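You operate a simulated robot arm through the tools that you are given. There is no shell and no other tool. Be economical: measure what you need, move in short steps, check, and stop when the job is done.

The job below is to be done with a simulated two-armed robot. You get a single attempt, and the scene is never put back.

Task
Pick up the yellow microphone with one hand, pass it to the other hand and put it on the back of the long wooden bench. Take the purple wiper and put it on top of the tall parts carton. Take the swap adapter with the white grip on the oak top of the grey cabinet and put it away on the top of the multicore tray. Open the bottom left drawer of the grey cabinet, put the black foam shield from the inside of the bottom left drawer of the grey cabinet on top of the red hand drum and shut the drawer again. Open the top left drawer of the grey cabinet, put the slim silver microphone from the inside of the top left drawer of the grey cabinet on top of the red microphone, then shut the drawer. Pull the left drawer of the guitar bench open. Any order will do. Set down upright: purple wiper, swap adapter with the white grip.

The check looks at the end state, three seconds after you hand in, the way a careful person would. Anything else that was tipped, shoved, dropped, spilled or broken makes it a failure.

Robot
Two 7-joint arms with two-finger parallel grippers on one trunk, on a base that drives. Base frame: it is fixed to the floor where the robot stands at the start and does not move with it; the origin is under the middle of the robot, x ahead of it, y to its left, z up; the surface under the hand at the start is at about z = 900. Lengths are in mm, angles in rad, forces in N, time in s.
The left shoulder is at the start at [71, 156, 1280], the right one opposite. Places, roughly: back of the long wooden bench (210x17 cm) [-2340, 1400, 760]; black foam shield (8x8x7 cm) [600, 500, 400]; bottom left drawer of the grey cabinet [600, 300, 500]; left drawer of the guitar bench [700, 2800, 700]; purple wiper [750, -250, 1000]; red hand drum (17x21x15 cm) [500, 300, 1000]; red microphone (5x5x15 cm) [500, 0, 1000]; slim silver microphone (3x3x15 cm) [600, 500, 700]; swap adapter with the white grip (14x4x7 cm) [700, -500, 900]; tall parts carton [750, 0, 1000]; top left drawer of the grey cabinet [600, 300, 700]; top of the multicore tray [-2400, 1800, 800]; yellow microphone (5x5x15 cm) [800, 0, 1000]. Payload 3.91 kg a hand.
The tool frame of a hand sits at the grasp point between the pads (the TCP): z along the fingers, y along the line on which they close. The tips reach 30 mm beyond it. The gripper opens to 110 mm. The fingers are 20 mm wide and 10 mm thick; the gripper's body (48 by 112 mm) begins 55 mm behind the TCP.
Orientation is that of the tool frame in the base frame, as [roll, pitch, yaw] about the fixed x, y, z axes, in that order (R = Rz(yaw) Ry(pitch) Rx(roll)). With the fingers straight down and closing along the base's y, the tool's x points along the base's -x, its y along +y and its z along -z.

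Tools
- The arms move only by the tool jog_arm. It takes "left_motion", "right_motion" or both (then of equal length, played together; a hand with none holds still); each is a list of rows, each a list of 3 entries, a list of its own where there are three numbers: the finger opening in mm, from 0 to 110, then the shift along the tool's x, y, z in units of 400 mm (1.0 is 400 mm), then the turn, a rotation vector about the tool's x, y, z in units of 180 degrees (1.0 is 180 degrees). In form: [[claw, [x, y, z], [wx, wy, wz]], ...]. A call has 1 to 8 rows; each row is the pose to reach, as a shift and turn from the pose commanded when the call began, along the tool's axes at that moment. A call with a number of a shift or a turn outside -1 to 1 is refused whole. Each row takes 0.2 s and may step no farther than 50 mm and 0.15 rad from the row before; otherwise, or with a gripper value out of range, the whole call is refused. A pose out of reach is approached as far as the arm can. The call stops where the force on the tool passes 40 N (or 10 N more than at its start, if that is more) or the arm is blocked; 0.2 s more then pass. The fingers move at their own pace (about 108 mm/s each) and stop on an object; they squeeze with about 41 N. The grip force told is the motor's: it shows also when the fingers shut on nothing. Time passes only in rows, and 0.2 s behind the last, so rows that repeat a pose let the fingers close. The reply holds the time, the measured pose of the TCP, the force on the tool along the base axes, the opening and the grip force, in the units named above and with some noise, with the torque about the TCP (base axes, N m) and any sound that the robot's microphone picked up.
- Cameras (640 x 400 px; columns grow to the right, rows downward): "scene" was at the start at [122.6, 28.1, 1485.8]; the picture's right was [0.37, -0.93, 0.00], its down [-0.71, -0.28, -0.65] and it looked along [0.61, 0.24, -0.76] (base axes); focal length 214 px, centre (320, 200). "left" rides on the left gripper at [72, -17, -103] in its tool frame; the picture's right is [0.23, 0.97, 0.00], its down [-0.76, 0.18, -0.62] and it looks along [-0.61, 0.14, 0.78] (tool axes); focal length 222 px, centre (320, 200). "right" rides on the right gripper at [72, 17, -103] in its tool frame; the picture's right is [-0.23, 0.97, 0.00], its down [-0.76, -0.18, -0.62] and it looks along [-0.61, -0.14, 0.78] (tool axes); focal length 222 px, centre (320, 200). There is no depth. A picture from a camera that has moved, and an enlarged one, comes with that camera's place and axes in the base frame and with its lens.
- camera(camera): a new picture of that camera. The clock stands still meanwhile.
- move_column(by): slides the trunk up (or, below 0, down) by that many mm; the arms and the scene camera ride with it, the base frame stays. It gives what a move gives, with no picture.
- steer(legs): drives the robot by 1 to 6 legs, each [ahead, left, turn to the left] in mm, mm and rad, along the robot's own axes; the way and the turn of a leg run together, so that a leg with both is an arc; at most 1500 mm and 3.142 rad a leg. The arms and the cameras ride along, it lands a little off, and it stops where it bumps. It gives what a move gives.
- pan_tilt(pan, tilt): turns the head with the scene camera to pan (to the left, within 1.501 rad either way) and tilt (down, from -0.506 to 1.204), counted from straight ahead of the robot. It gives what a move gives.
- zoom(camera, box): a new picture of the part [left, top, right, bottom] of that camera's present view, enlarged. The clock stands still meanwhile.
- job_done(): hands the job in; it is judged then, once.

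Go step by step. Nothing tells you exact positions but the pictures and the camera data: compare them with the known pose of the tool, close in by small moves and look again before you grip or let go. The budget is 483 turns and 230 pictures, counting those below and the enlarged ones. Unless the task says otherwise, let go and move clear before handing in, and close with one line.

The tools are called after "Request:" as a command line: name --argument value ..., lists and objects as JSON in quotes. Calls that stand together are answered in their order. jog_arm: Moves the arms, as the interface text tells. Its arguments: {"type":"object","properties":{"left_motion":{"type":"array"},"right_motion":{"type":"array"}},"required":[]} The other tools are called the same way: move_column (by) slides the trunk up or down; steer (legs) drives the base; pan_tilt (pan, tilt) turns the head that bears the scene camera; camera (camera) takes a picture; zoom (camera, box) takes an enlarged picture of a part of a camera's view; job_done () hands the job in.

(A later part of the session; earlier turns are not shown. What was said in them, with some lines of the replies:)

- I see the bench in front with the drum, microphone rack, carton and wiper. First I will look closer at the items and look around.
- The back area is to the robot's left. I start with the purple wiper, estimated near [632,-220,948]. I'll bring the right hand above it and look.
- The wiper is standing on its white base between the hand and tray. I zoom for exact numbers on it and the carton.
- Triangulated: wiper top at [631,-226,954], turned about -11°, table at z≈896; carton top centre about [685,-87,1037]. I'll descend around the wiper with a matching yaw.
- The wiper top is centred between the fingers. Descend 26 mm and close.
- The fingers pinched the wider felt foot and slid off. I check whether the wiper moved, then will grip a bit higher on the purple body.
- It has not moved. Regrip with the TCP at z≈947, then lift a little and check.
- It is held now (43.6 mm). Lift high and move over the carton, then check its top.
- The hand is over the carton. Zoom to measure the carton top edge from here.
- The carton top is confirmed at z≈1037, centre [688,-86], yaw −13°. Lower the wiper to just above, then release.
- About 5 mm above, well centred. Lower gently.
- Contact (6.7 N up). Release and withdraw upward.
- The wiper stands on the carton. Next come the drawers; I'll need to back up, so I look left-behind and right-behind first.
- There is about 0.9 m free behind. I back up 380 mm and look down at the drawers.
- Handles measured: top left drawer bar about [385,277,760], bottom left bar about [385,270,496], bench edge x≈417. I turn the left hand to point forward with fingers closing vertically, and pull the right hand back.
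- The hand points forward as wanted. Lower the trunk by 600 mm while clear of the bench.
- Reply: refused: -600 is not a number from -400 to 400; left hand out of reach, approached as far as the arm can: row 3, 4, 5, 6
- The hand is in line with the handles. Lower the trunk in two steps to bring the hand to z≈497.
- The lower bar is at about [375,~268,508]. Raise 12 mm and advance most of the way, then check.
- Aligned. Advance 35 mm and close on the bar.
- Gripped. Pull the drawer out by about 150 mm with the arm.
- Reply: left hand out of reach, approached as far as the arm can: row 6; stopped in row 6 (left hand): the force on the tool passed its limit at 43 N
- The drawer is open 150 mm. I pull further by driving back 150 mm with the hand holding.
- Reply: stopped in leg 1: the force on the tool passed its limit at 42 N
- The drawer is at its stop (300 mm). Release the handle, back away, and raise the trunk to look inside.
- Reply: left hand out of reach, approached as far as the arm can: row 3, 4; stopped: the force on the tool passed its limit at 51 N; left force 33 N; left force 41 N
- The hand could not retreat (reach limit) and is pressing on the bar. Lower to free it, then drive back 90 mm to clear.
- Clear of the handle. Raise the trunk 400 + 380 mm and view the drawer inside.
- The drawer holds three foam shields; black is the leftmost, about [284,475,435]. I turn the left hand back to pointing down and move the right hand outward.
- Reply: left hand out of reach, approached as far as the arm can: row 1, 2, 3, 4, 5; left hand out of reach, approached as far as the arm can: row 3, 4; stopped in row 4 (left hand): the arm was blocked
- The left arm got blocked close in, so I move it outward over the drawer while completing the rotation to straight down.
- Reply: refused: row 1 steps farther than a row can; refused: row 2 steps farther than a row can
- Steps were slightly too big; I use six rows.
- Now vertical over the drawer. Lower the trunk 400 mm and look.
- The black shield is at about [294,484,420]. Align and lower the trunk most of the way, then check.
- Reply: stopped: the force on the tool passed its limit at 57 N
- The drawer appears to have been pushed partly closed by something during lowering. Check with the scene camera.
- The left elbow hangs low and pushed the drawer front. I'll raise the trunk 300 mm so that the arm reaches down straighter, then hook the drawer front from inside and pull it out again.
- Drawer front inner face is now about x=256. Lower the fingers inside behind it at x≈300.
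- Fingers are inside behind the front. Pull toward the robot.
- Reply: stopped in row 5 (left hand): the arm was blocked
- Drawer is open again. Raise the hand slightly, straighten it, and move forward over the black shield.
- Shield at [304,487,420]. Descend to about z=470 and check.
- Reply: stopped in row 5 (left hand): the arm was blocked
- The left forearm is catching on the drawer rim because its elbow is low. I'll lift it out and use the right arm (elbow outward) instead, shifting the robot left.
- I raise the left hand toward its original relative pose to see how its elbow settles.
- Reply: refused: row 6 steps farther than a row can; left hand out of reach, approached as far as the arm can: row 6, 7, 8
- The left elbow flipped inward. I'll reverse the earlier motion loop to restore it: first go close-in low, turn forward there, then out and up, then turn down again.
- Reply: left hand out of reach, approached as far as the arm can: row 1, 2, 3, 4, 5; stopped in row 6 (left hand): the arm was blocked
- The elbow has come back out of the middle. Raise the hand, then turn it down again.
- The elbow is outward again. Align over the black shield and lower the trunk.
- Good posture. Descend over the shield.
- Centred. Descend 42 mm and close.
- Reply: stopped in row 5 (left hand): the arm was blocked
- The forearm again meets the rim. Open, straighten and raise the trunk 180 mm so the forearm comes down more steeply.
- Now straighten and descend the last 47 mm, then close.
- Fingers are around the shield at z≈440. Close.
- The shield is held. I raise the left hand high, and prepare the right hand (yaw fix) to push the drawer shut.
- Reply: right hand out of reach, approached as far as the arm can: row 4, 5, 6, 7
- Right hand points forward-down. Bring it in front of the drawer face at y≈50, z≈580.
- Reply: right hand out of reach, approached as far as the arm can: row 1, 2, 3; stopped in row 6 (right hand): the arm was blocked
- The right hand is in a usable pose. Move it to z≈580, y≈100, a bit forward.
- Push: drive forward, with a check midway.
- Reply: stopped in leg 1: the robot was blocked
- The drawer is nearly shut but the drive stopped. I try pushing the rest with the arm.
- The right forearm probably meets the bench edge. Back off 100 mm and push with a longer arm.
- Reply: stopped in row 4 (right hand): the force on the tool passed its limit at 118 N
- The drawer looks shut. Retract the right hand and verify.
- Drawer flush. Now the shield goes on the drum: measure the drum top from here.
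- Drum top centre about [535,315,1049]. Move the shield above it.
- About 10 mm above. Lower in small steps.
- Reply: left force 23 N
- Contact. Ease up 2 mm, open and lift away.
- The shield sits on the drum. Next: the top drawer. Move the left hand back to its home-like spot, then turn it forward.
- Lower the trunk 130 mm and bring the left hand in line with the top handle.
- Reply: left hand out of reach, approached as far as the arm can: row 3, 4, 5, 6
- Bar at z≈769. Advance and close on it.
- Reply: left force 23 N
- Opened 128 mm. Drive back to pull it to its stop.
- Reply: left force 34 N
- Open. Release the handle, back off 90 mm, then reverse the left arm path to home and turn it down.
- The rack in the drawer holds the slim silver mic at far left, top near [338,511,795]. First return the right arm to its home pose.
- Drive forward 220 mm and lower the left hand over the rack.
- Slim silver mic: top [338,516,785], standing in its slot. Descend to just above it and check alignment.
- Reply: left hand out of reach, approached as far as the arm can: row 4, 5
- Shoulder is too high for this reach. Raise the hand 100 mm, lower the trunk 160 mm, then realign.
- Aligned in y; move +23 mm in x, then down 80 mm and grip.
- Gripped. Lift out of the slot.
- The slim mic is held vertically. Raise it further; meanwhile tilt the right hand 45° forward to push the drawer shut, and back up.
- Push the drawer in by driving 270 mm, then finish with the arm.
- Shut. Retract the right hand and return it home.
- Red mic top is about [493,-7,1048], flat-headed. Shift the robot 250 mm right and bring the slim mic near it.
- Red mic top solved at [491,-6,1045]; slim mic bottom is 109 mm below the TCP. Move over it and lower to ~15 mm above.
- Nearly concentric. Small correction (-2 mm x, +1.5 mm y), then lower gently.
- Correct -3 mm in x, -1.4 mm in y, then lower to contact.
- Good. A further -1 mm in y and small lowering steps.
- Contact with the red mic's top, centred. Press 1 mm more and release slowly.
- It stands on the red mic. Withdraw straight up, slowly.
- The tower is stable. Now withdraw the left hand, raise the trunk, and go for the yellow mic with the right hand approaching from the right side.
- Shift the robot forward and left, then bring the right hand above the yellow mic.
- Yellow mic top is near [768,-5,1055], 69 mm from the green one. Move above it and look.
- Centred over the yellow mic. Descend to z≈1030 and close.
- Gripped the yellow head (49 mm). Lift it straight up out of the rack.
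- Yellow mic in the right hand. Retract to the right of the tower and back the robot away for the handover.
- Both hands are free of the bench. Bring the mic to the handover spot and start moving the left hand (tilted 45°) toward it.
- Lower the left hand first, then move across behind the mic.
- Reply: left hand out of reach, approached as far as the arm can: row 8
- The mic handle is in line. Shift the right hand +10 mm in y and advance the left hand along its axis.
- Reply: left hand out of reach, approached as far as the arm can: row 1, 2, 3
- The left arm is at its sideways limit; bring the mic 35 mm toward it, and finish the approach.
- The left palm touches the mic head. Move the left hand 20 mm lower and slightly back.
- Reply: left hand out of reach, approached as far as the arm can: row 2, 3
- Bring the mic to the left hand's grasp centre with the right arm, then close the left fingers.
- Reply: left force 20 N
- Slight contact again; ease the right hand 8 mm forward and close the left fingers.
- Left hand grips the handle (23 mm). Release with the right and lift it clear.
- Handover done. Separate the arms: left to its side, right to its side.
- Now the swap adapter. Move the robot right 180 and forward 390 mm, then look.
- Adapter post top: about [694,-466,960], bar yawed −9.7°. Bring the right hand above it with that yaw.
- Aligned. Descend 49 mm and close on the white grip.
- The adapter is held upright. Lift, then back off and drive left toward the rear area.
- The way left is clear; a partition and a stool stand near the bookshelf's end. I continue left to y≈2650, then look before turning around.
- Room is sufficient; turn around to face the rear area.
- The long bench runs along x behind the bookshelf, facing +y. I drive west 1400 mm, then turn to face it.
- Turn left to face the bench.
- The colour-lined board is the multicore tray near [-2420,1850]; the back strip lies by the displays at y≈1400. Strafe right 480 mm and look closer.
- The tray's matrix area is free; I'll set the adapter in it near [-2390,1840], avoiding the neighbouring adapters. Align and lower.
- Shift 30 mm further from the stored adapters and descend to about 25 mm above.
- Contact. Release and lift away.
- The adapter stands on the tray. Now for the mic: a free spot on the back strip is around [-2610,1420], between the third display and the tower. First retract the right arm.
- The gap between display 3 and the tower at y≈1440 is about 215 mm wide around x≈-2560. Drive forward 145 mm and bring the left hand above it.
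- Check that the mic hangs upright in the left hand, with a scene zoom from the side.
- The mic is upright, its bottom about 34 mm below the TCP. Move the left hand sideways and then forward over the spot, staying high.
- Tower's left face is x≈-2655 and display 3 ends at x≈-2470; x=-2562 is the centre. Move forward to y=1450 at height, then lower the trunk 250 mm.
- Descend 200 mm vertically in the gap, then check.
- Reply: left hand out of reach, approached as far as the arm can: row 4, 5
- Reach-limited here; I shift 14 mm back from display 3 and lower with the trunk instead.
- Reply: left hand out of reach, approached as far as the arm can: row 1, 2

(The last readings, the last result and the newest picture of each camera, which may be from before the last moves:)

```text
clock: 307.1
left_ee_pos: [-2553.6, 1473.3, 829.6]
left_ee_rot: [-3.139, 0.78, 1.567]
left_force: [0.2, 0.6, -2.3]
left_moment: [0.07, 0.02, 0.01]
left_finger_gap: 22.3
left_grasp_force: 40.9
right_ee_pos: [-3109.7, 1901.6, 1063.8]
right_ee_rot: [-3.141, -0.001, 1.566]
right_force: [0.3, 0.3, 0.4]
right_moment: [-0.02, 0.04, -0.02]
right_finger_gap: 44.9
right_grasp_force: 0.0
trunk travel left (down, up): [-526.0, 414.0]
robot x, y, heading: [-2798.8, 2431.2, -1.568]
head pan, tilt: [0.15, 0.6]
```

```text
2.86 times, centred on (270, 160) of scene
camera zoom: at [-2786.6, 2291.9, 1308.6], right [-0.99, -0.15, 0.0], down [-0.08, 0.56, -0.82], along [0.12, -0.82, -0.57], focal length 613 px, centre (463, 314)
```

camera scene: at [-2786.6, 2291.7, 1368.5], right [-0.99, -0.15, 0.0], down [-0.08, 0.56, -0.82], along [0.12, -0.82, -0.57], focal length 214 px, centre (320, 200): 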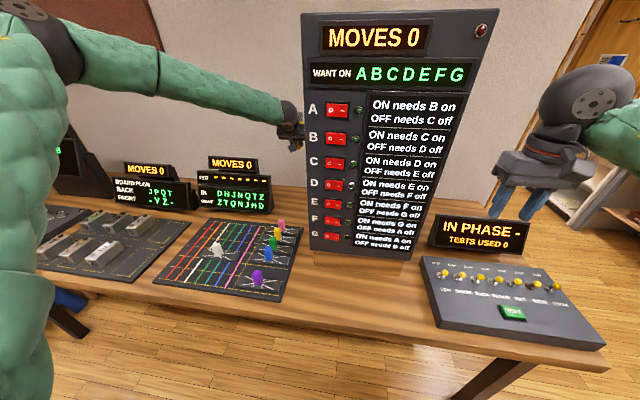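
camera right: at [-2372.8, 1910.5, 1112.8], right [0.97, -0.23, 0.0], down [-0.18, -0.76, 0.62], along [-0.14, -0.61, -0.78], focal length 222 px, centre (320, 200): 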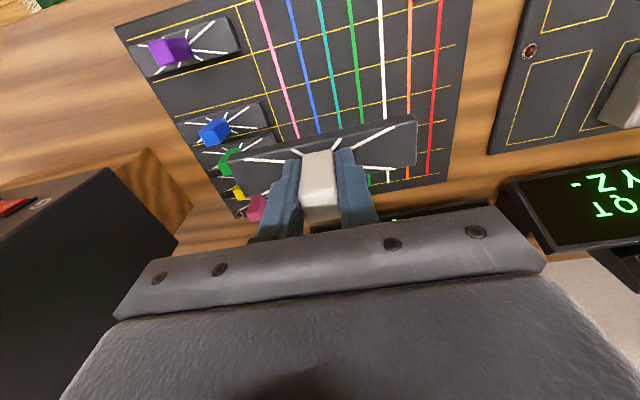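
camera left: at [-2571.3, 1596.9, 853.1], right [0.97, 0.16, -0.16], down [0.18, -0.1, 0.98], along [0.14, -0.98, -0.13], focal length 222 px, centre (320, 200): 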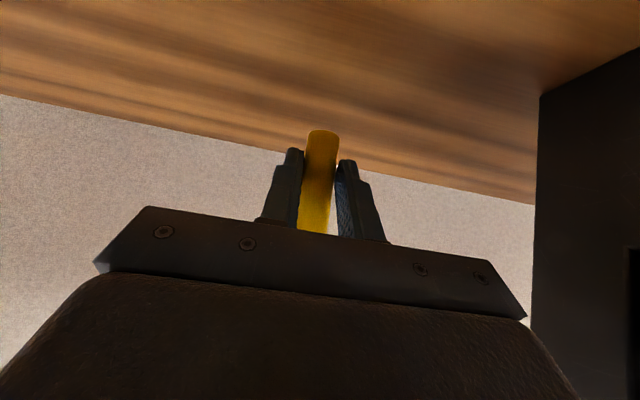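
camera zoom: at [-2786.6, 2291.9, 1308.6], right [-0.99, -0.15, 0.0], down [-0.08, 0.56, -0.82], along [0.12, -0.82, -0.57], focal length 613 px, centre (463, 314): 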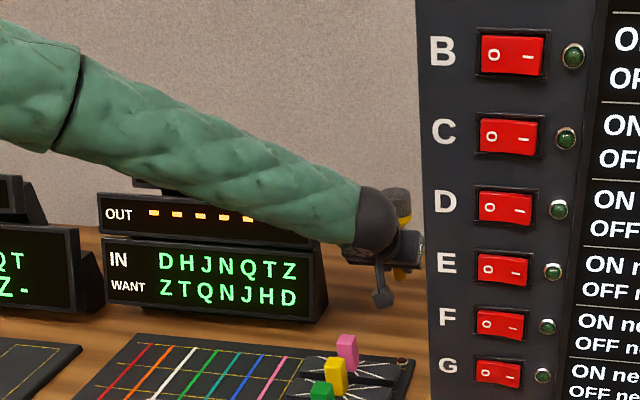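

Drive 45 mm forward so the mic sits deeper on the back strip.

Request:
steer --legs '[[45, -5, 0]]'

Request:
camera --camera "left"

```text
clock: 308.0
left_ee_pos: [-2559.9, 1427.4, 826.8]
left_ee_rot: [-3.139, 0.78, 1.568]
left_force: [-0.4, -0.3, -3.4]
left_moment: [0.04, 0.0, 0.01]
left_finger_gap: 22.8
left_grasp_force: 41.2
right_ee_pos: [-3115.5, 1854.3, 1061.7]
right_ee_rot: [-3.14, -0.002, 1.566]
right_force: [-1.4, -0.1, -0.7]
right_moment: [0.04, 0.02, -0.01]
right_finger_gap: 45.0
right_grasp_force: 0.0
trunk travel left (down, up): [-526.0, 414.0]
robot x, y, heading: [-2804.7, 2383.8, -1.571]
head pan, tilt: [0.15, 0.6]
```

```text
50 pictures are left
camera left: at [-2576.1, 1551.0, 850.9], right [0.97, 0.16, -0.16], down [0.18, -0.11, 0.98], along [0.14, -0.98, -0.13], focal length 222 px, centre (320, 200)
```

left: 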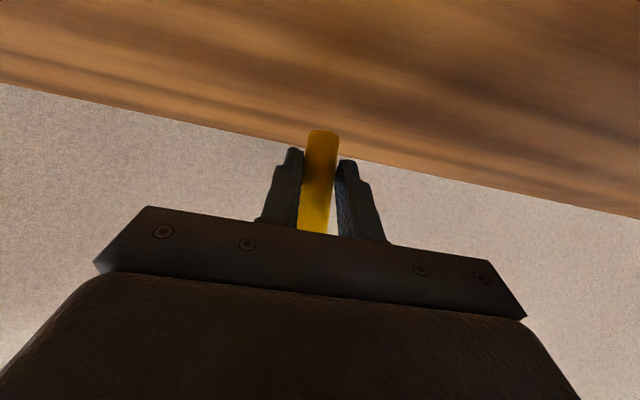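

Lower the trunk in small steps until contact.

Request:
move_column --by -20

Request:
move_column --by -6

Request:
move_column --by -4

```text
clock: 308.7
left_ee_pos: [-2559.1, 1429.2, 808.9]
left_ee_rot: [-3.14, 0.781, 1.57]
left_force: [-0.1, 0.5, -3.2]
left_moment: [0.04, -0.01, 0.07]
left_finger_gap: 22.8
left_grasp_force: 40.8
right_ee_pos: [-3115.2, 1857.0, 1043.6]
right_ee_rot: [-3.14, -0.002, 1.568]
right_force: [0.3, 0.3, 0.3]
right_moment: [-0.01, 0.03, 0.02]
right_finger_gap: 45.0
right_grasp_force: 0.1
trunk travel left (down, up): [-506.0, 434.0]
robot x, y, heading: [-2805.9, 2385.1, -1.568]
head pan, tilt: [0.15, 0.6]
```

```text
clock: 309.2
left_ee_pos: [-2558.9, 1429.8, 802.6]
left_ee_rot: [-3.139, 0.781, 1.568]
left_force: [-0.3, 1.0, -2.9]
left_moment: [0.08, 0.01, -0.01]
left_finger_gap: 23.0
left_grasp_force: 40.7
right_ee_pos: [-3115.1, 1856.0, 1037.5]
right_ee_rot: [3.141, 0.0, 1.567]
right_force: [-0.5, -0.5, -1.1]
right_moment: [0.01, 0.0, -0.01]
right_finger_gap: 45.3
right_grasp_force: 0.0
trunk travel left (down, up): [-500.0, 440.0]
robot x, y, heading: [-2808.2, 2388.1, -1.574]
head pan, tilt: [0.15, 0.6]
```

```text
clock: 309.8
left_ee_pos: [-2559.7, 1427.5, 801.4]
left_ee_rot: [-3.139, 0.782, 1.569]
left_force: [1.4, -3.7, 9.2]
left_moment: [-0.49, -0.03, 0.05]
left_finger_gap: 22.7
left_grasp_force: 41.1
right_ee_pos: [-3115.4, 1856.4, 1035.1]
right_ee_rot: [-3.14, -0.003, 1.567]
right_force: [0.2, -0.2, 0.5]
right_moment: [-0.02, 0.01, 0.03]
right_finger_gap: 45.2
right_grasp_force: 0.1
trunk travel left (down, up): [-496.0, 444.0]
robot x, y, heading: [-2806.5, 2383.7, -1.565]
head pan, tilt: [0.15, 0.6]
```

Contact (12 N). Release slowly and check.

Request:
jog_arm --left_motion '[[26, [0, 0, 0], [0, 0, 0]], [34, [0, 0, 0], [0, 0, 0]], [45, [0, 0, 0], [0, 0, 0]], [60, [0, 0, 0], [0, 0, 0]]]'

Request:
zoom --camera "scene" --box '[230, 90, 350, 200]'

Request:
camera --camera "left"

```text
clock: 310.8
left_ee_pos: [-2558.4, 1428.0, 798.6]
left_ee_rot: [-3.14, 0.779, 1.569]
left_force: [0.7, -0.7, 0.5]
left_moment: [0.01, 0.01, -0.02]
left_finger_gap: 60.0
left_grasp_force: 0.0
right_ee_pos: [-3115.4, 1855.6, 1032.8]
right_ee_rot: [-3.141, -0.002, 1.566]
right_force: [-0.2, 0.0, 0.4]
right_moment: [0.0, -0.02, 0.03]
right_finger_gap: 44.9
right_grasp_force: 0.1
trunk travel left (down, up): [-496.0, 444.0]
robot x, y, heading: [-2804.0, 2382.8, -1.568]
head pan, tilt: [0.15, 0.6]
```

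```text
3.64 times, centred on (290, 145) of scene
camera zoom: at [-2792.0, 2247.0, 1278.5], right [-0.99, -0.15, 0.0], down [-0.09, 0.56, -0.82], along [0.12, -0.82, -0.57], focal length 780 px, centre (429, 400)
```

zoom: 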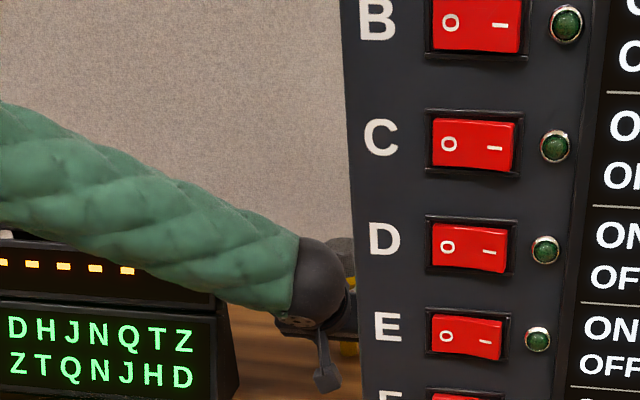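

```text
48 pictures are left
camera left: at [-2575.7, 1552.5, 822.5], right [0.97, 0.16, -0.16], down [0.18, -0.1, 0.98], along [0.14, -0.98, -0.13], focal length 222 px, centre (320, 200)
```

left: 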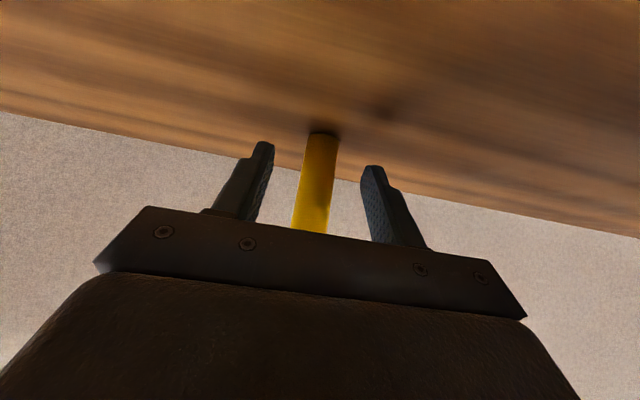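

The mic stands by itself. Withdraw horizontally by driving straight back.

Request:
steer --legs '[[-120, 0, 0]]'

Request:
camera --camera "left"

```text
clock: 312.0
left_ee_pos: [-2559.6, 1550.9, 800.4]
left_ee_rot: [-3.14, 0.783, 1.57]
left_force: [-0.2, 0.7, 0.4]
left_moment: [0.02, -0.02, -0.02]
left_finger_gap: 60.0
left_grasp_force: 0.1
right_ee_pos: [-3115.7, 1978.7, 1033.3]
right_ee_rot: [3.141, 0.0, 1.566]
right_force: [-1.0, 0.2, 1.2]
right_moment: [-0.03, 0.02, -0.02]
right_finger_gap: 44.9
right_grasp_force: 0.2
trunk travel left (down, up): [-496.0, 444.0]
robot x, y, heading: [-2804.5, 2509.3, -1.568]
head pan, tilt: [0.15, 0.6]
```

```text
47 pictures are left
camera left: at [-2576.5, 1674.2, 824.1], right [0.97, 0.16, -0.16], down [0.18, -0.1, 0.98], along [0.14, -0.98, -0.13], focal length 222 px, centre (320, 200)
```

left: 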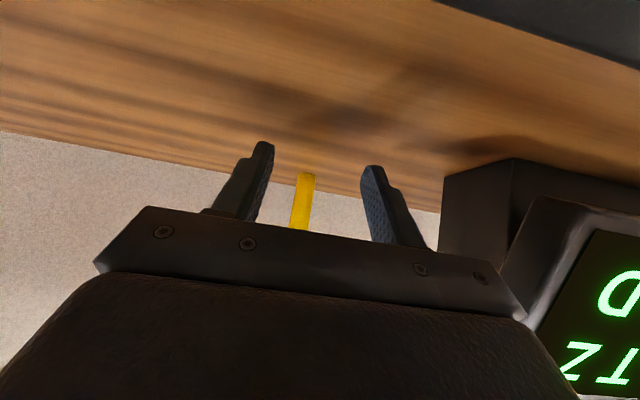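

Clear of the mic. Raise the trunk and view.

Request:
move_column --by 350

Request:
steer --legs '[[-180, 0, 0]]'

Request:
camera --camera "scene"

```text
clock: 315.4
left_ee_pos: [-2559.5, 1548.4, 1148.6]
left_ee_rot: [-3.14, 0.78, 1.568]
left_force: [-0.8, 0.8, 0.2]
left_moment: [0.0, -0.01, 0.0]
left_finger_gap: 60.1
left_grasp_force: 0.0
right_ee_pos: [-3115.7, 1977.5, 1384.3]
right_ee_rot: [3.142, -0.002, 1.567]
right_force: [0.0, 0.0, -0.2]
right_moment: [0.03, 0.02, 0.02]
right_finger_gap: 45.0
right_grasp_force: 0.2
trunk travel left (down, up): [-846.0, 94.0]
robot x, y, heading: [-2806.3, 2502.2, -1.571]
head pan, tilt: [0.15, 0.6]
```

```text
clock: 316.9
left_ee_pos: [-2561.5, 1726.5, 1148.2]
left_ee_rot: [-3.139, 0.779, 1.566]
left_force: [0.8, -0.2, 0.2]
left_moment: [0.01, 0.02, -0.01]
left_finger_gap: 60.3
left_grasp_force: 0.0
right_ee_pos: [-3117.2, 2155.2, 1383.2]
right_ee_rot: [-3.142, -0.005, 1.561]
right_force: [0.0, 1.1, -0.1]
right_moment: [0.0, -0.01, 0.02]
right_finger_gap: 45.1
right_grasp_force: 0.2
trunk travel left (down, up): [-846.0, 94.0]
robot x, y, heading: [-2806.2, 2687.8, -1.572]
head pan, tilt: [0.15, 0.6]
```

```text
46 pictures are left
camera scene: at [-2792.6, 2544.8, 1628.1], right [-0.99, -0.15, 0.0], down [-0.08, 0.56, -0.82], along [0.12, -0.81, -0.57], focal length 214 px, centre (320, 200)
```

scene: 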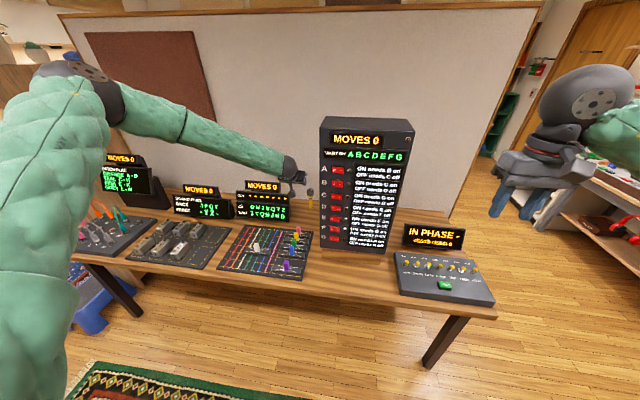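

The mic stands on the back strip and the adapter on the tray. Now retract the left arm to its home pose for the last job, the guitar bench drawer.

Request:
jog_arm --left_motion '[[60, [0.007, 0.049, -0.096], [0, 0, 0]], [60, [0.015, 0.098, -0.191], [0, 0, 0]], [60, [0.022, 0.147, -0.287], [0, 0, 0]], [60, [0.029, 0.196, -0.383], [0, 0, 0]], [60, [0.037, 0.245, -0.478], [0, 0, 0]], [60, [0.044, 0.294, -0.574], [0, 0, 0]]]'

Request:
jog_arm --left_motion '[[60, [0.007, 0.049, -0.096], [0, 0, 0]], [60, [0.015, 0.098, -0.191], [0, 0, 0]], [60, [0.022, 0.147, -0.287], [0, 0, 0]], [60, [0.029, 0.196, -0.383], [0, 0, 0]], [60, [0.037, 0.245, -0.478], [0, 0, 0]], [60, [0.044, 0.294, -0.574], [0, 0, 0]]]'

Request:
jog_arm --left_motion '[[60, [0, 0, 0], [0, 0.042, 0]], [60, [0, 0, 0], [0, 0.084, 0]], [60, [0, 0, 0], [0, 0.126, 0]], [60, [0, 0, 0], [0, 0.168, 0]], [60, [0, 0, 0], [0, 0.21, 0]], [60, [0, 0, 0], [0, 0.25, 0]]]'

Request:
zoom --camera "scene" --box '[180, 120, 440, 300]'

```text
clock: 318.3
left_ee_pos: [-2442.7, 1903.9, 1298.7]
left_ee_rot: [-3.138, 0.781, 1.565]
left_force: [-0.5, 0.3, 0.0]
left_moment: [-0.05, 0.04, -0.04]
left_finger_gap: 59.7
left_grasp_force: 0.1
right_ee_pos: [-3116.8, 2160.9, 1383.9]
right_ee_rot: [-3.141, 0.001, 1.563]
right_force: [-0.4, -0.3, 0.6]
right_moment: [-0.04, 0.05, 0.01]
right_finger_gap: 44.8
right_grasp_force: 0.0
trunk travel left (down, up): [-846.0, 94.0]
robot x, y, heading: [-2803.3, 2685.2, -1.575]
head pan, tilt: [0.15, 0.6]
```

```text
clock: 319.7
left_ee_pos: [-2321.7, 2073.3, 1447.1]
left_ee_rot: [-3.136, 0.777, 1.566]
left_force: [0.2, -0.2, -0.1]
left_moment: [0.03, 0.02, 0.01]
left_finger_gap: 59.9
left_grasp_force: 0.1
right_ee_pos: [-3114.5, 2155.6, 1383.0]
right_ee_rot: [-3.14, -0.003, 1.563]
right_force: [0.7, -0.6, -0.1]
right_moment: [0.01, 0.01, -0.02]
right_finger_gap: 44.9
right_grasp_force: 0.1
trunk travel left (down, up): [-846.0, 94.0]
robot x, y, heading: [-2803.7, 2684.8, -1.573]
head pan, tilt: [0.15, 0.6]
```

```text
clock: 321.1
left_ee_pos: [-2323.9, 2073.2, 1450.1]
left_ee_rot: [-3.139, -0.007, 1.564]
left_force: [-0.3, -0.3, -0.2]
left_moment: [-0.01, -0.04, 0.01]
left_finger_gap: 59.9
left_grasp_force: 0.0
right_ee_pos: [-3116.9, 2156.5, 1383.5]
right_ee_rot: [-3.141, -0.003, 1.563]
right_force: [0.7, -0.6, -0.8]
right_moment: [-0.01, 0.03, 0.0]
right_finger_gap: 44.9
right_grasp_force: 0.0
trunk travel left (down, up): [-846.0, 94.0]
robot x, y, heading: [-2809.0, 2683.7, -1.576]
head pan, tilt: [0.15, 0.6]
```

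```text
2.22 times, centred on (310, 210) of scene
camera zoom: at [-2793.2, 2545.9, 1628.3], right [-0.99, -0.15, 0.0], down [-0.08, 0.56, -0.82], along [0.12, -0.82, -0.57], focal length 477 px, centre (342, 178)
```

zoom: 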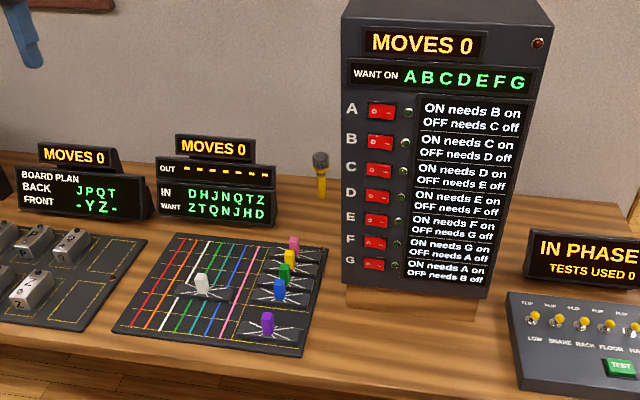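

Everything there is in place. Drive back east by strafing left, then turn to face the guitar bench.

Request:
steer --legs '[[0, 1400, 0], [0, 500, 0], [0, 0, 1.573]]'

Request:
pan_tilt --pan 0.0 --tilt 0.5

Request:
camera --camera "scene"

```text
clock: 334.4
left_ee_pos: [-303.2, 3131.6, 1449.8]
left_ee_rot: [-3.138, -0.006, 3.124]
left_force: [0.3, 0.0, 0.2]
left_moment: [0.01, 0.02, 0.01]
left_finger_gap: 59.8
left_grasp_force: 0.0
right_ee_pos: [-396.0, 2340.0, 1383.1]
right_ee_rot: [3.141, -0.002, 3.121]
right_force: [0.1, -0.2, 0.4]
right_moment: [0.0, -0.03, -0.02]
right_finger_gap: 45.0
right_grasp_force: 0.1
trunk travel left (down, up): [-846.0, 94.0]
robot x, y, heading: [-924.5, 2658.6, -0.014]
head pan, tilt: [0.15, 0.6]
```

```text
clock: 335.1
left_ee_pos: [-303.8, 3131.2, 1450.6]
left_ee_rot: [-3.139, -0.006, 3.124]
left_force: [0.1, -0.1, 1.0]
left_moment: [-0.03, -0.01, 0.03]
left_finger_gap: 59.8
left_grasp_force: 0.0
right_ee_pos: [-396.7, 2339.4, 1383.5]
right_ee_rot: [-3.141, -0.003, 3.122]
right_force: [-0.2, 0.1, 0.9]
right_moment: [-0.02, -0.03, -0.03]
right_finger_gap: 45.0
right_grasp_force: 0.1
trunk travel left (down, up): [-846.0, 94.0]
robot x, y, heading: [-920.1, 2658.9, -0.011]
head pan, tilt: [0.0, 0.499]
```

```text
44 pictures are left
camera scene: at [-780.4, 2655.4, 1637.6], right [-0.01, -1.0, 0.0], down [-0.48, 0.01, -0.88], along [0.88, -0.01, -0.48], focal length 214 px, centre (320, 200)
```

scene: 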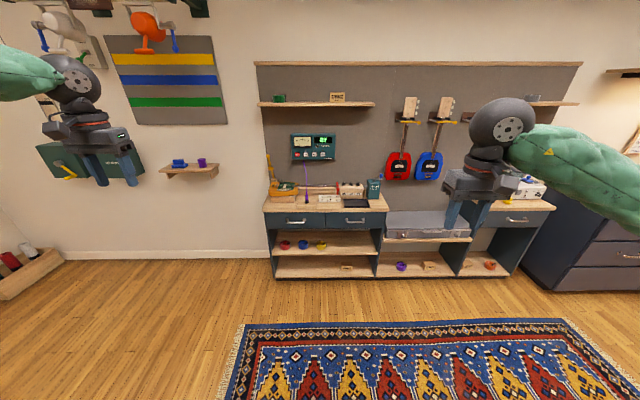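

The left drawer's handle is at about y≈2807, z≈758. Drive closer.

Request:
steer --legs '[[560, -120, 0.012]]'

Request:
camera --camera "scene"

Request:
zoom --camera "scene" --box '[200, 200, 360, 320]'

```text
clock: 338.3
left_ee_pos: [246.8, 3011.3, 1451.6]
left_ee_rot: [-3.141, -0.005, 3.132]
left_force: [-0.5, 0.2, 0.9]
left_moment: [0.01, 0.0, 0.02]
left_finger_gap: 59.9
left_grasp_force: 0.0
right_ee_pos: [161.9, 2218.7, 1383.4]
right_ee_rot: [-3.139, -0.003, 3.134]
right_force: [-0.3, -0.9, -0.5]
right_moment: [0.02, -0.03, -0.01]
right_finger_gap: 45.1
right_grasp_force: 0.0
trunk travel left (down, up): [-846.0, 94.0]
robot x, y, heading: [-362.3, 2529.9, -0.003]
head pan, tilt: [0.0, 0.499]
```

```text
43 pictures are left
camera scene: at [-224.5, 2529.7, 1637.7], right [0.0, -1.0, 0.0], down [-0.48, 0.0, -0.88], along [0.88, 0.0, -0.48], focal length 214 px, centre (320, 200)
```

scene: 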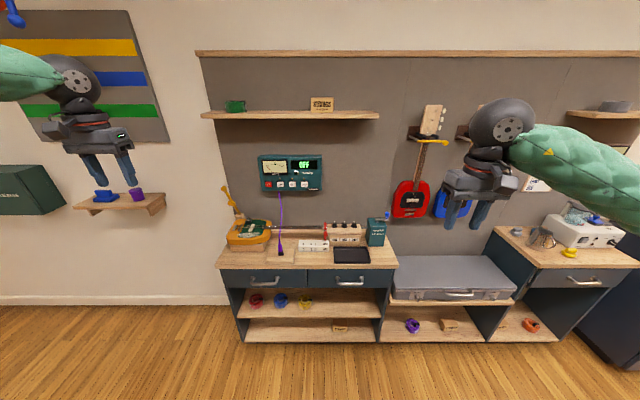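

```text
3.33 times, centred on (280, 260) of scene
camera zoom: at [-224.5, 2529.7, 1637.7], right [0.0, -1.0, 0.0], down [-0.48, 0.0, -0.88], along [0.88, 0.0, -0.48], focal length 715 px, centre (453, 0)
```

zoom: 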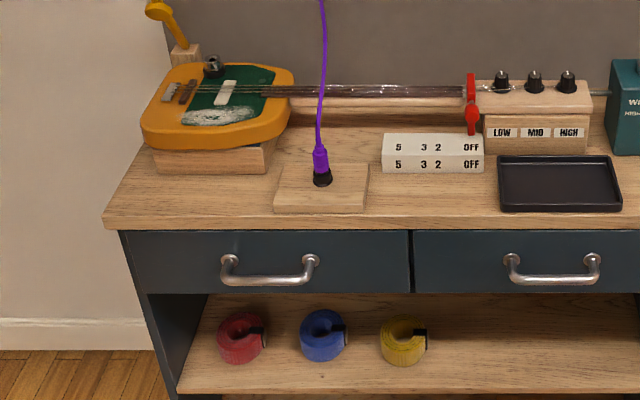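

Turn the left hand forward at home, then lower the trunk.

Request:
jog_arm --left_motion '[[60, [0, 0, 0], [-0.0275, -0.0275, 0.0275]], [60, [0, 0, 0], [-0.055, -0.055, 0.055]], [60, [0, 0, 0], [-0.0825, -0.0825, 0.0825]], [60, [0, 0, 0], [-0.11, -0.11, 0.11]], [60, [0, 0, 0], [-0.1375, -0.1375, 0.1375]], [60, [0, 0, 0], [-0.165, -0.165, 0.165]], [60, [0, 0, 0], [-0.1925, -0.1925, 0.1925]]]'

Request:
jog_arm --left_motion '[[60, [0, 0, 0], [-0.0275, -0.0275, 0.0275]], [60, [0, 0, 0], [-0.055, -0.055, 0.055]], [60, [0, 0, 0], [-0.0825, -0.0825, 0.0825]], [60, [0, 0, 0], [-0.11, -0.11, 0.11]], [60, [0, 0, 0], [-0.1375, -0.1375, 0.1375]], [60, [0, 0, 0], [-0.165, -0.165, 0.165]], [60, [0, 0, 0], [-0.1925, -0.1925, 0.1925]]]'

Request:
move_column --by -400

Request:
move_column --by -70

Request:
jog_arm --left_motion '[[60, [-0.076, -0.088, 0], [0, 0, 0]], [60, [-0.152, -0.176, 0], [0, 0, 0]], [60, [-0.228, -0.264, 0], [0, 0, 0]], [60, [-0.304, -0.352, 0], [0, 0, 0]], [60, [-0.38, -0.44, 0], [0, 0, 0]], [60, [-0.456, -0.528, 0], [0, 0, 0]], [60, [-0.5, -0.59, 0], [0, 0, 0]]]'

Request:
camera --camera "left"

Request:
camera --camera "scene"

```text
clock: 339.9
left_ee_pos: [246.3, 3010.6, 1451.0]
left_ee_rot: [2.358, 0.337, 2.346]
left_force: [-0.2, 0.3, 0.5]
left_moment: [-0.07, -0.01, 0.0]
left_finger_gap: 60.1
left_grasp_force: 0.1
right_ee_pos: [161.5, 2217.3, 1382.5]
right_ee_rot: [-3.14, -0.003, 3.133]
right_force: [-0.6, 0.3, 1.0]
right_moment: [0.0, -0.03, 0.0]
right_finger_gap: 45.0
right_grasp_force: 0.2
trunk travel left (down, up): [-846.0, 94.0]
robot x, y, heading: [-368.3, 2529.8, -0.005]
head pan, tilt: [0.0, 0.499]
```

```text
clock: 341.5
left_ee_pos: [247.2, 3011.7, 1450.1]
left_ee_rot: [1.574, 0.002, 1.561]
left_force: [-0.4, 0.1, 0.5]
left_moment: [0.0, 0.03, -0.02]
left_finger_gap: 59.6
left_grasp_force: 0.1
right_ee_pos: [161.5, 2218.0, 1383.0]
right_ee_rot: [-3.14, -0.001, 3.131]
right_force: [-0.7, -0.4, 0.3]
right_moment: [0.0, -0.01, 0.0]
right_finger_gap: 45.0
right_grasp_force: 0.0
trunk travel left (down, up): [-846.0, 94.0]
robot x, y, heading: [-365.1, 2530.5, -0.001]
head pan, tilt: [0.0, 0.499]
```

```text
clock: 345.4
left_ee_pos: [246.8, 3010.4, 1051.2]
left_ee_rot: [1.576, 0.002, 1.562]
left_force: [-0.2, -0.2, 0.6]
left_moment: [-0.01, 0.01, 0.0]
left_finger_gap: 60.0
left_grasp_force: 0.1
right_ee_pos: [163.4, 2217.4, 984.4]
right_ee_rot: [-3.141, -0.002, 3.132]
right_force: [0.7, -0.4, -0.4]
right_moment: [0.02, 0.02, 0.01]
right_finger_gap: 44.9
right_grasp_force: 0.1
trunk travel left (down, up): [-446.0, 494.0]
robot x, y, heading: [-364.3, 2535.2, -0.006]
head pan, tilt: [0.0, 0.499]
```

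```text
clock: 346.4
left_ee_pos: [247.0, 3009.8, 981.5]
left_ee_rot: [1.574, 0.001, 1.562]
left_force: [-1.2, -0.3, 0.1]
left_moment: [-0.01, 0.03, 0.0]
left_finger_gap: 60.0
left_grasp_force: 0.0
right_ee_pos: [163.3, 2217.6, 912.9]
right_ee_rot: [-3.141, -0.002, 3.132]
right_force: [-0.5, -0.6, 1.4]
right_moment: [0.02, 0.01, -0.02]
right_finger_gap: 45.1
right_grasp_force: 0.1
trunk travel left (down, up): [-376.0, 564.0]
robot x, y, heading: [-366.0, 2529.4, -0.003]
head pan, tilt: [0.0, 0.499]
```

```text
clock: 348.1
left_ee_pos: [244.8, 2811.3, 744.6]
left_ee_rot: [1.577, 0.003, 1.561]
left_force: [0.0, -0.1, 0.4]
left_moment: [0.0, -0.02, 0.02]
left_finger_gap: 59.8
left_grasp_force: 0.0
left hand out of reach, approached as far as the arm can: row 3, 4, 5, 6
right_ee_pos: [162.6, 2217.7, 913.6]
right_ee_rot: [3.141, -0.002, 3.132]
right_force: [0.0, -0.4, 0.6]
right_moment: [-0.01, 0.03, 0.0]
right_finger_gap: 44.8
right_grasp_force: 0.1
trunk travel left (down, up): [-376.0, 564.0]
robot x, y, heading: [-363.8, 2530.9, -0.004]
head pan, tilt: [0.0, 0.499]
```

```text
41 pictures are left
camera left: at [141.0, 2883.2, 729.2], right [0.01, 0.23, 0.97], down [-0.63, -0.76, 0.18], along [0.78, -0.61, 0.14], focal length 222 px, centre (320, 200)
```

left: 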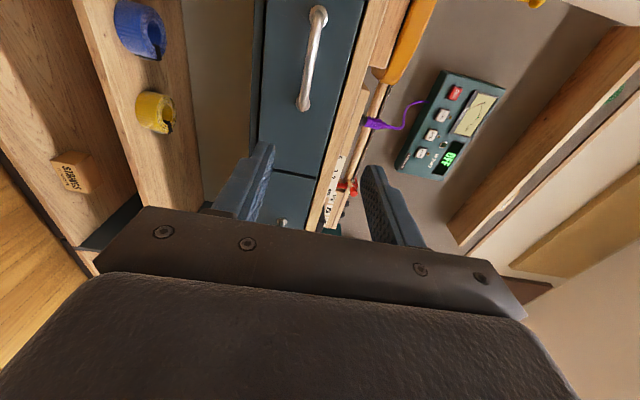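

```text
40 pictures are left
camera scene: at [-224.0, 2529.7, 1167.7], right [0.0, -1.0, 0.0], down [-0.48, 0.0, -0.88], along [0.88, 0.0, -0.48], focal length 214 px, centre (320, 200)
```

scene: 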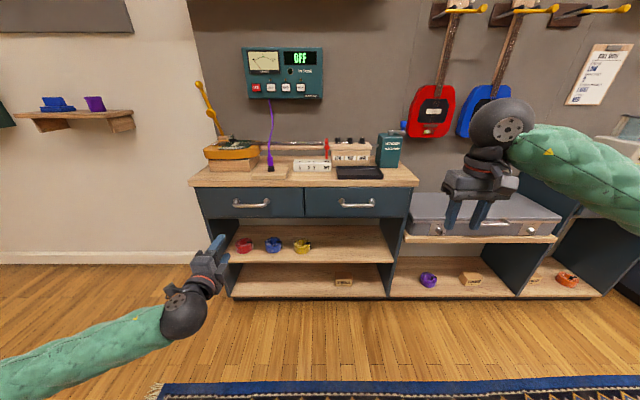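

Bar is at about [553,2829,725]. Drive 150 mm forward and adjust height.

Request:
steer --legs '[[150, 15, 0]]'

Request:
jog_arm --left_motion '[[60, [0, -0.045, 0.05], [0, 0, 0]], [60, [0, -0.045, 0.15], [0, 0, 0]]]'

Request:
camera --camera "left"

Request:
zoom --camera "scene" --box '[160, 180, 340, 300]'

```text
clock: 349.4
left_ee_pos: [394.3, 2824.1, 744.0]
left_ee_rot: [1.574, 0.002, 1.56]
left_force: [-1.0, -0.2, -0.1]
left_moment: [-0.01, 0.0, -0.01]
left_finger_gap: 60.0
left_grasp_force: 0.1
right_ee_pos: [314.0, 2231.6, 912.9]
right_ee_rot: [-3.14, -0.003, 3.132]
right_force: [1.2, -0.5, -0.5]
right_moment: [0.0, -0.01, 0.01]
right_finger_gap: 45.0
right_grasp_force: 0.1
trunk travel left (down, up): [-376.0, 564.0]
robot x, y, heading: [-214.5, 2544.9, -0.005]
head pan, tilt: [0.0, 0.499]
```

```text
clock: 350.0
left_ee_pos: [455.9, 2826.7, 725.5]
left_ee_rot: [1.576, 0.003, 1.563]
left_force: [-0.4, 0.2, -0.8]
left_moment: [-0.03, -0.01, -0.05]
left_finger_gap: 60.1
left_grasp_force: 0.1
right_ee_pos: [313.6, 2232.5, 913.1]
right_ee_rot: [-3.141, -0.004, 3.134]
right_force: [0.0, 1.0, -0.4]
right_moment: [-0.01, -0.05, 0.02]
right_finger_gap: 45.0
right_grasp_force: 0.0
trunk travel left (down, up): [-376.0, 564.0]
robot x, y, heading: [-216.9, 2542.5, -0.009]
head pan, tilt: [0.0, 0.499]
```

```text
39 pictures are left
camera left: at [352.1, 2899.0, 709.7], right [0.01, 0.23, 0.97], down [-0.63, -0.76, 0.18], along [0.78, -0.61, 0.14], focal length 222 px, centre (320, 200)
```

left: 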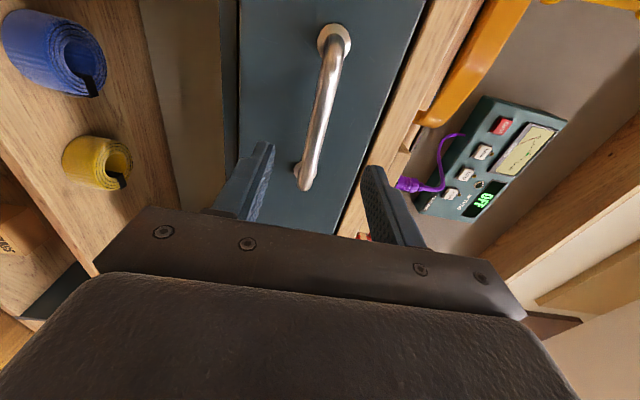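

```text
3.33 times, centred on (250, 240) of scene
camera zoom: at [-73.4, 2544.0, 1167.6], right [0.0, -1.0, 0.0], down [-0.48, 0.0, -0.88], along [0.88, 0.0, -0.48], focal length 715 px, centre (553, 67)
```

zoom: 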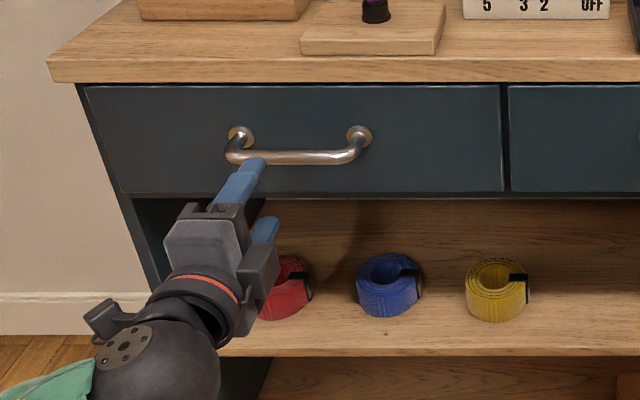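

Bar at x≈540, z≈726: aligned. Advance and grip.

Request:
jog_arm --left_motion '[[60, [-0.02, 0.001, 0.1], [0, 0, 0]], [60, [-0.025, 0.001, 0.207], [0, 0, 0]], [0, [-0.025, 0.001, 0.207], [0, 0, 0]], [0, [-0.025, 0.001, 0.207], [0, 0, 0]], [0, [-0.025, 0.001, 0.207], [0, 0, 0]]]'

Request:
camera --camera "left"

```text
clock: 351.2
left_ee_pos: [538.7, 2814.1, 721.6]
left_ee_rot: [1.582, 0.003, 1.562]
left_force: [-13.5, 7.5, -29.9]
left_moment: [0.19, 0.25, 0.77]
left_finger_gap: 15.6
left_grasp_force: 45.0
right_ee_pos: [313.8, 2232.9, 912.9]
right_ee_rot: [-3.138, -0.003, 3.131]
right_force: [0.4, -0.7, -0.4]
right_moment: [-0.05, 0.02, 0.0]
right_finger_gap: 44.9
right_grasp_force: 0.3
trunk travel left (down, up): [-376.0, 564.0]
robot x, y, heading: [-214.2, 2546.8, -0.005]
head pan, tilt: [0.0, 0.499]
```

```text
37 pictures are left
camera left: at [435.1, 2888.1, 707.3], right [0.01, 0.23, 0.97], down [-0.63, -0.76, 0.19], along [0.78, -0.61, 0.14], focal length 222 px, centre (320, 200)
```

left: 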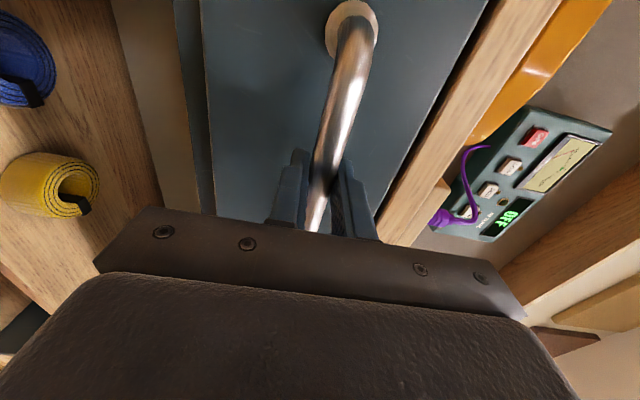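

Gripped. Pull with the arm.

Request:
jog_arm --left_motion '[[0, [0, -0.009, -0.02], [0, 0, 0]], [0, [0, -0.009, -0.08], [0, 0, 0]], [0, [0, -0.009, -0.16], [0, 0, 0]], [0, [0, -0.009, -0.24], [0, 0, 0]], [0, [0, -0.009, -0.31], [0, 0, 0]]]'

Request:
camera --camera "scene"

```text
clock: 352.4
left_ee_pos: [413.6, 2815.0, 722.2]
left_ee_rot: [1.575, 0.003, 1.562]
left_force: [-1.7, 30.7, -13.0]
left_moment: [0.04, 0.17, -0.03]
left_finger_gap: 15.9
left_grasp_force: 45.3
right_ee_pos: [311.8, 2233.7, 912.2]
right_ee_rot: [-3.139, -0.002, 3.132]
right_force: [-0.1, -1.3, -0.5]
right_moment: [0.02, 0.04, -0.01]
right_finger_gap: 45.1
right_grasp_force: 0.0
trunk travel left (down, up): [-376.0, 564.0]
robot x, y, heading: [-216.6, 2546.6, -0.004]
head pan, tilt: [0.0, 0.499]
```

```text
36 pictures are left
camera scene: at [-73.4, 2546.0, 1167.6], right [0.0, -1.0, 0.0], down [-0.48, 0.0, -0.88], along [0.88, 0.0, -0.48], focal length 214 px, centre (320, 200)
```

scene: 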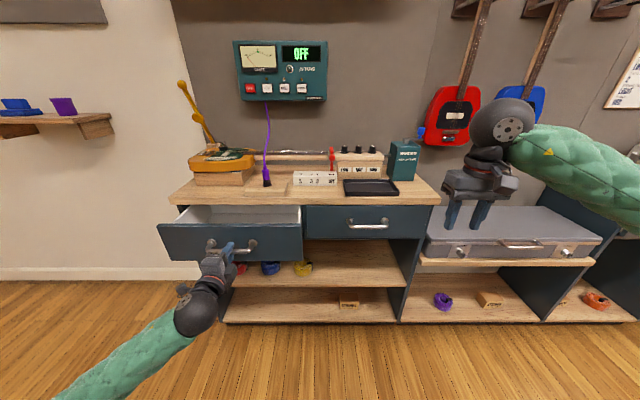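

Open 125 mm. Pull it further by driving back.

Request:
steer --legs '[[-110, 0, 0]]'

Request:
camera --camera "scene"

```text
clock: 353.6
left_ee_pos: [301.1, 2815.2, 721.4]
left_ee_rot: [1.575, 0.003, 1.56]
left_force: [-2.3, 26.4, -11.9]
left_moment: [0.26, 0.13, 0.61]
left_finger_gap: 15.9
left_grasp_force: 44.6
right_ee_pos: [201.6, 2234.1, 913.3]
right_ee_rot: [-3.141, -0.001, 3.133]
right_force: [0.0, -0.1, -0.4]
right_moment: [0.02, -0.03, 0.02]
right_finger_gap: 45.1
right_grasp_force: 0.0
trunk travel left (down, up): [-376.0, 564.0]
robot x, y, heading: [-327.2, 2546.3, -0.004]
head pan, tilt: [0.0, 0.499]
```

```text
35 pictures are left
camera scene: at [-185.4, 2546.2, 1167.6], right [0.0, -1.0, 0.0], down [-0.48, 0.0, -0.88], along [0.88, 0.0, -0.48], focal length 214 px, centre (320, 200)
```

scene: 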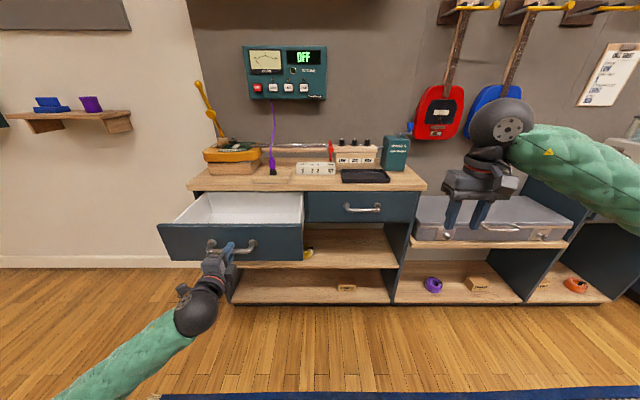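

Pull a bit more to reach the stop.

Request:
steer --legs '[[-80, 0, 0]]'

```text
clock: 354.4
left_ee_pos: [291.4, 2815.9, 722.0]
left_ee_rot: [1.577, -0.003, 1.564]
left_force: [-1.1, -0.1, -5.5]
left_moment: [-0.08, 0.1, -0.05]
left_finger_gap: 15.7
left_grasp_force: 45.1
right_ee_pos: [188.1, 2232.4, 912.1]
right_ee_rot: [-3.141, -0.006, 3.132]
right_force: [0.2, -0.1, 0.1]
right_moment: [-0.03, 0.01, -0.01]
right_finger_gap: 45.0
right_grasp_force: 0.1
trunk travel left (down, up): [-376.0, 564.0]
robot x, y, heading: [-338.7, 2543.9, -0.009]
head pan, tilt: [0.0, 0.499]
stopped in leg 1: the force on the tool passed its limit at 142 N (the readings are from after the stop); the commanded pose is now the measured one
```

The drawer is at its stop. Release and back away straight.

Request:
jog_arm --left_motion '[[30, [0, 0, 0], [0, 0, 0]], [65, [0, 0, 0], [0, 0, 0]], [65, [0, 0, 0], [0, 0, 0]]]'

Request:
steer --legs '[[-200, 0, 0]]'

Request:
camera --camera "scene"

```text
clock: 355.2
left_ee_pos: [293.1, 2815.2, 722.7]
left_ee_rot: [1.574, -0.001, 1.563]
left_force: [-0.1, 0.4, -0.8]
left_moment: [0.0, 0.0, 0.03]
left_finger_gap: 64.9
left_grasp_force: 0.1
right_ee_pos: [188.6, 2233.1, 912.6]
right_ee_rot: [3.141, -0.002, 3.13]
right_force: [-0.6, 0.3, -0.5]
right_moment: [0.01, -0.02, -0.01]
right_finger_gap: 45.0
right_grasp_force: 0.0
trunk travel left (down, up): [-376.0, 564.0]
robot x, y, heading: [-340.0, 2544.6, -0.006]
head pan, tilt: [0.0, 0.499]
```

```text
clock: 356.8
left_ee_pos: [90.9, 2816.9, 722.6]
left_ee_rot: [1.575, 0.0, 1.565]
left_force: [0.4, 0.1, -0.6]
left_moment: [-0.02, 0.05, 0.0]
left_finger_gap: 65.0
left_grasp_force: 0.0
right_ee_pos: [-11.7, 2235.1, 913.5]
right_ee_rot: [-3.14, -0.002, 3.131]
right_force: [0.3, -0.5, 0.1]
right_moment: [0.0, -0.04, 0.0]
right_finger_gap: 44.8
right_grasp_force: 0.0
trunk travel left (down, up): [-376.0, 564.0]
robot x, y, heading: [-538.0, 2548.2, -0.005]
head pan, tilt: [0.0, 0.499]
```

```text
34 pictures are left
camera scene: at [-398.9, 2545.5, 1167.8], right [0.0, -1.0, 0.0], down [-0.48, 0.0, -0.88], along [0.88, 0.0, -0.48], focal length 214 px, centre (320, 200)
```

scene: 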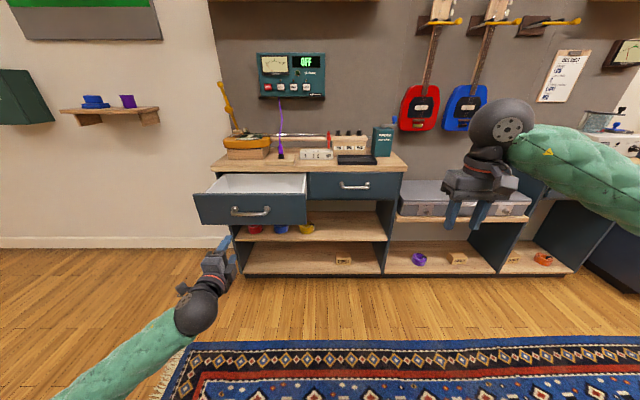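

The guitar bench's left drawer is open. Final check of the grey cabinet from here.

Request:
move_column --by 350

Request:
pan_tilt --pan -1.2 --tilt 0.35

Request:
camera --camera "scene"

```text
clock: 360.2
left_ee_pos: [91.3, 2817.4, 1072.8]
left_ee_rot: [1.574, 0.001, 1.566]
left_force: [-0.1, -0.2, -1.0]
left_moment: [-0.01, 0.0, -0.01]
left_finger_gap: 65.1
left_grasp_force: 0.1
right_ee_pos: [-11.7, 2233.2, 1263.1]
right_ee_rot: [-3.141, -0.003, 3.133]
right_force: [0.3, -0.3, -0.3]
right_moment: [0.0, -0.01, -0.01]
right_finger_gap: 44.8
right_grasp_force: 0.0
trunk travel left (down, up): [-726.0, 214.0]
robot x, y, heading: [-539.8, 2546.8, -0.005]
head pan, tilt: [0.0, 0.499]
```

```text
clock: 361.6
left_ee_pos: [92.8, 2817.5, 1073.5]
left_ee_rot: [1.574, 0.001, 1.564]
left_force: [0.6, 0.2, -0.5]
left_moment: [0.01, 0.03, -0.05]
left_finger_gap: 65.0
left_grasp_force: 0.0
right_ee_pos: [-12.1, 2233.2, 1263.8]
right_ee_rot: [3.14, -0.001, 3.134]
right_force: [-0.7, 0.3, -0.1]
right_moment: [0.02, 0.0, -0.03]
right_finger_gap: 44.9
right_grasp_force: 0.1
trunk travel left (down, up): [-726.0, 214.0]
robot x, y, heading: [-540.0, 2548.2, -0.005]
head pan, tilt: [-1.201, 0.351]
```

```text
33 pictures are left
camera scene: at [-455.6, 2458.9, 1531.3], right [-0.93, -0.36, 0.0], down [-0.12, 0.32, -0.94], along [0.34, -0.88, -0.34], focal length 214 px, centre (320, 200)
```

scene: 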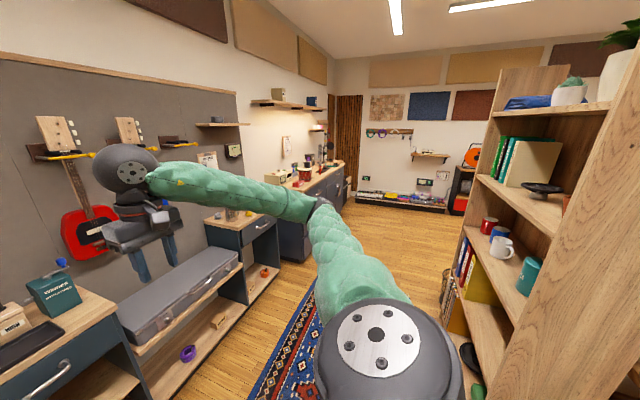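

Request:
zoom --camera "scene" --box '[260, 130, 370, 220]'

```text
4.44 times, centred on (315, 175) of scene
camera zoom: at [-455.6, 2458.9, 1531.3], right [-0.93, -0.36, 0.0], down [-0.12, 0.32, -0.94], along [0.34, -0.88, -0.34], focal length 953 px, centre (342, 311)
```

zoom: 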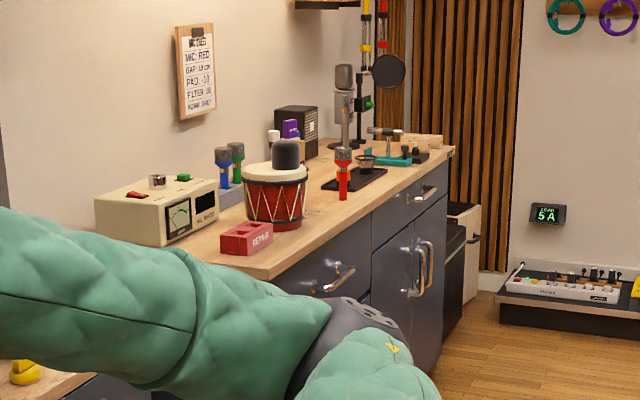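

Request:
zoom --camera "scene" --box '[306, 140, 336, 180]'

```text
10.00 times, centred on (321, 160) of scene
camera zoom: at [-455.6, 2458.9, 1531.3], right [-0.93, -0.36, 0.0], down [-0.12, 0.32, -0.94], along [0.34, -0.88, -0.34], focal length 2145 px, centre (310, 600)
```

zoom: 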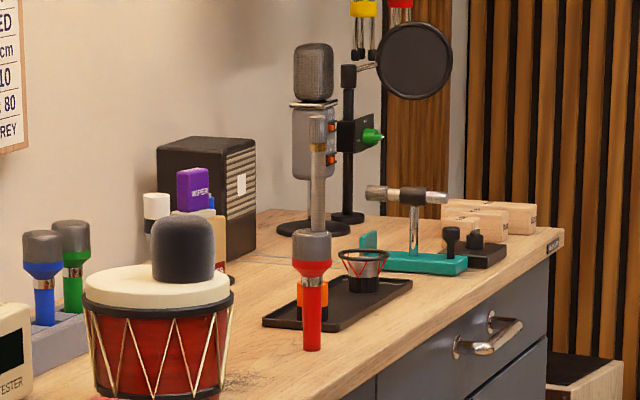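

The slim mic still stands on the red mic. The shield, wiper, adapter and yellow mic are in place, both cabinet drawers are shut and the guitar bench's left drawer is open. I hand in now.

Request:
job_done

```text
The job is handed in.
```

The job is handed in, with all six parts of the task done and nothing else seen tipped, moved or broken in my last pictures.
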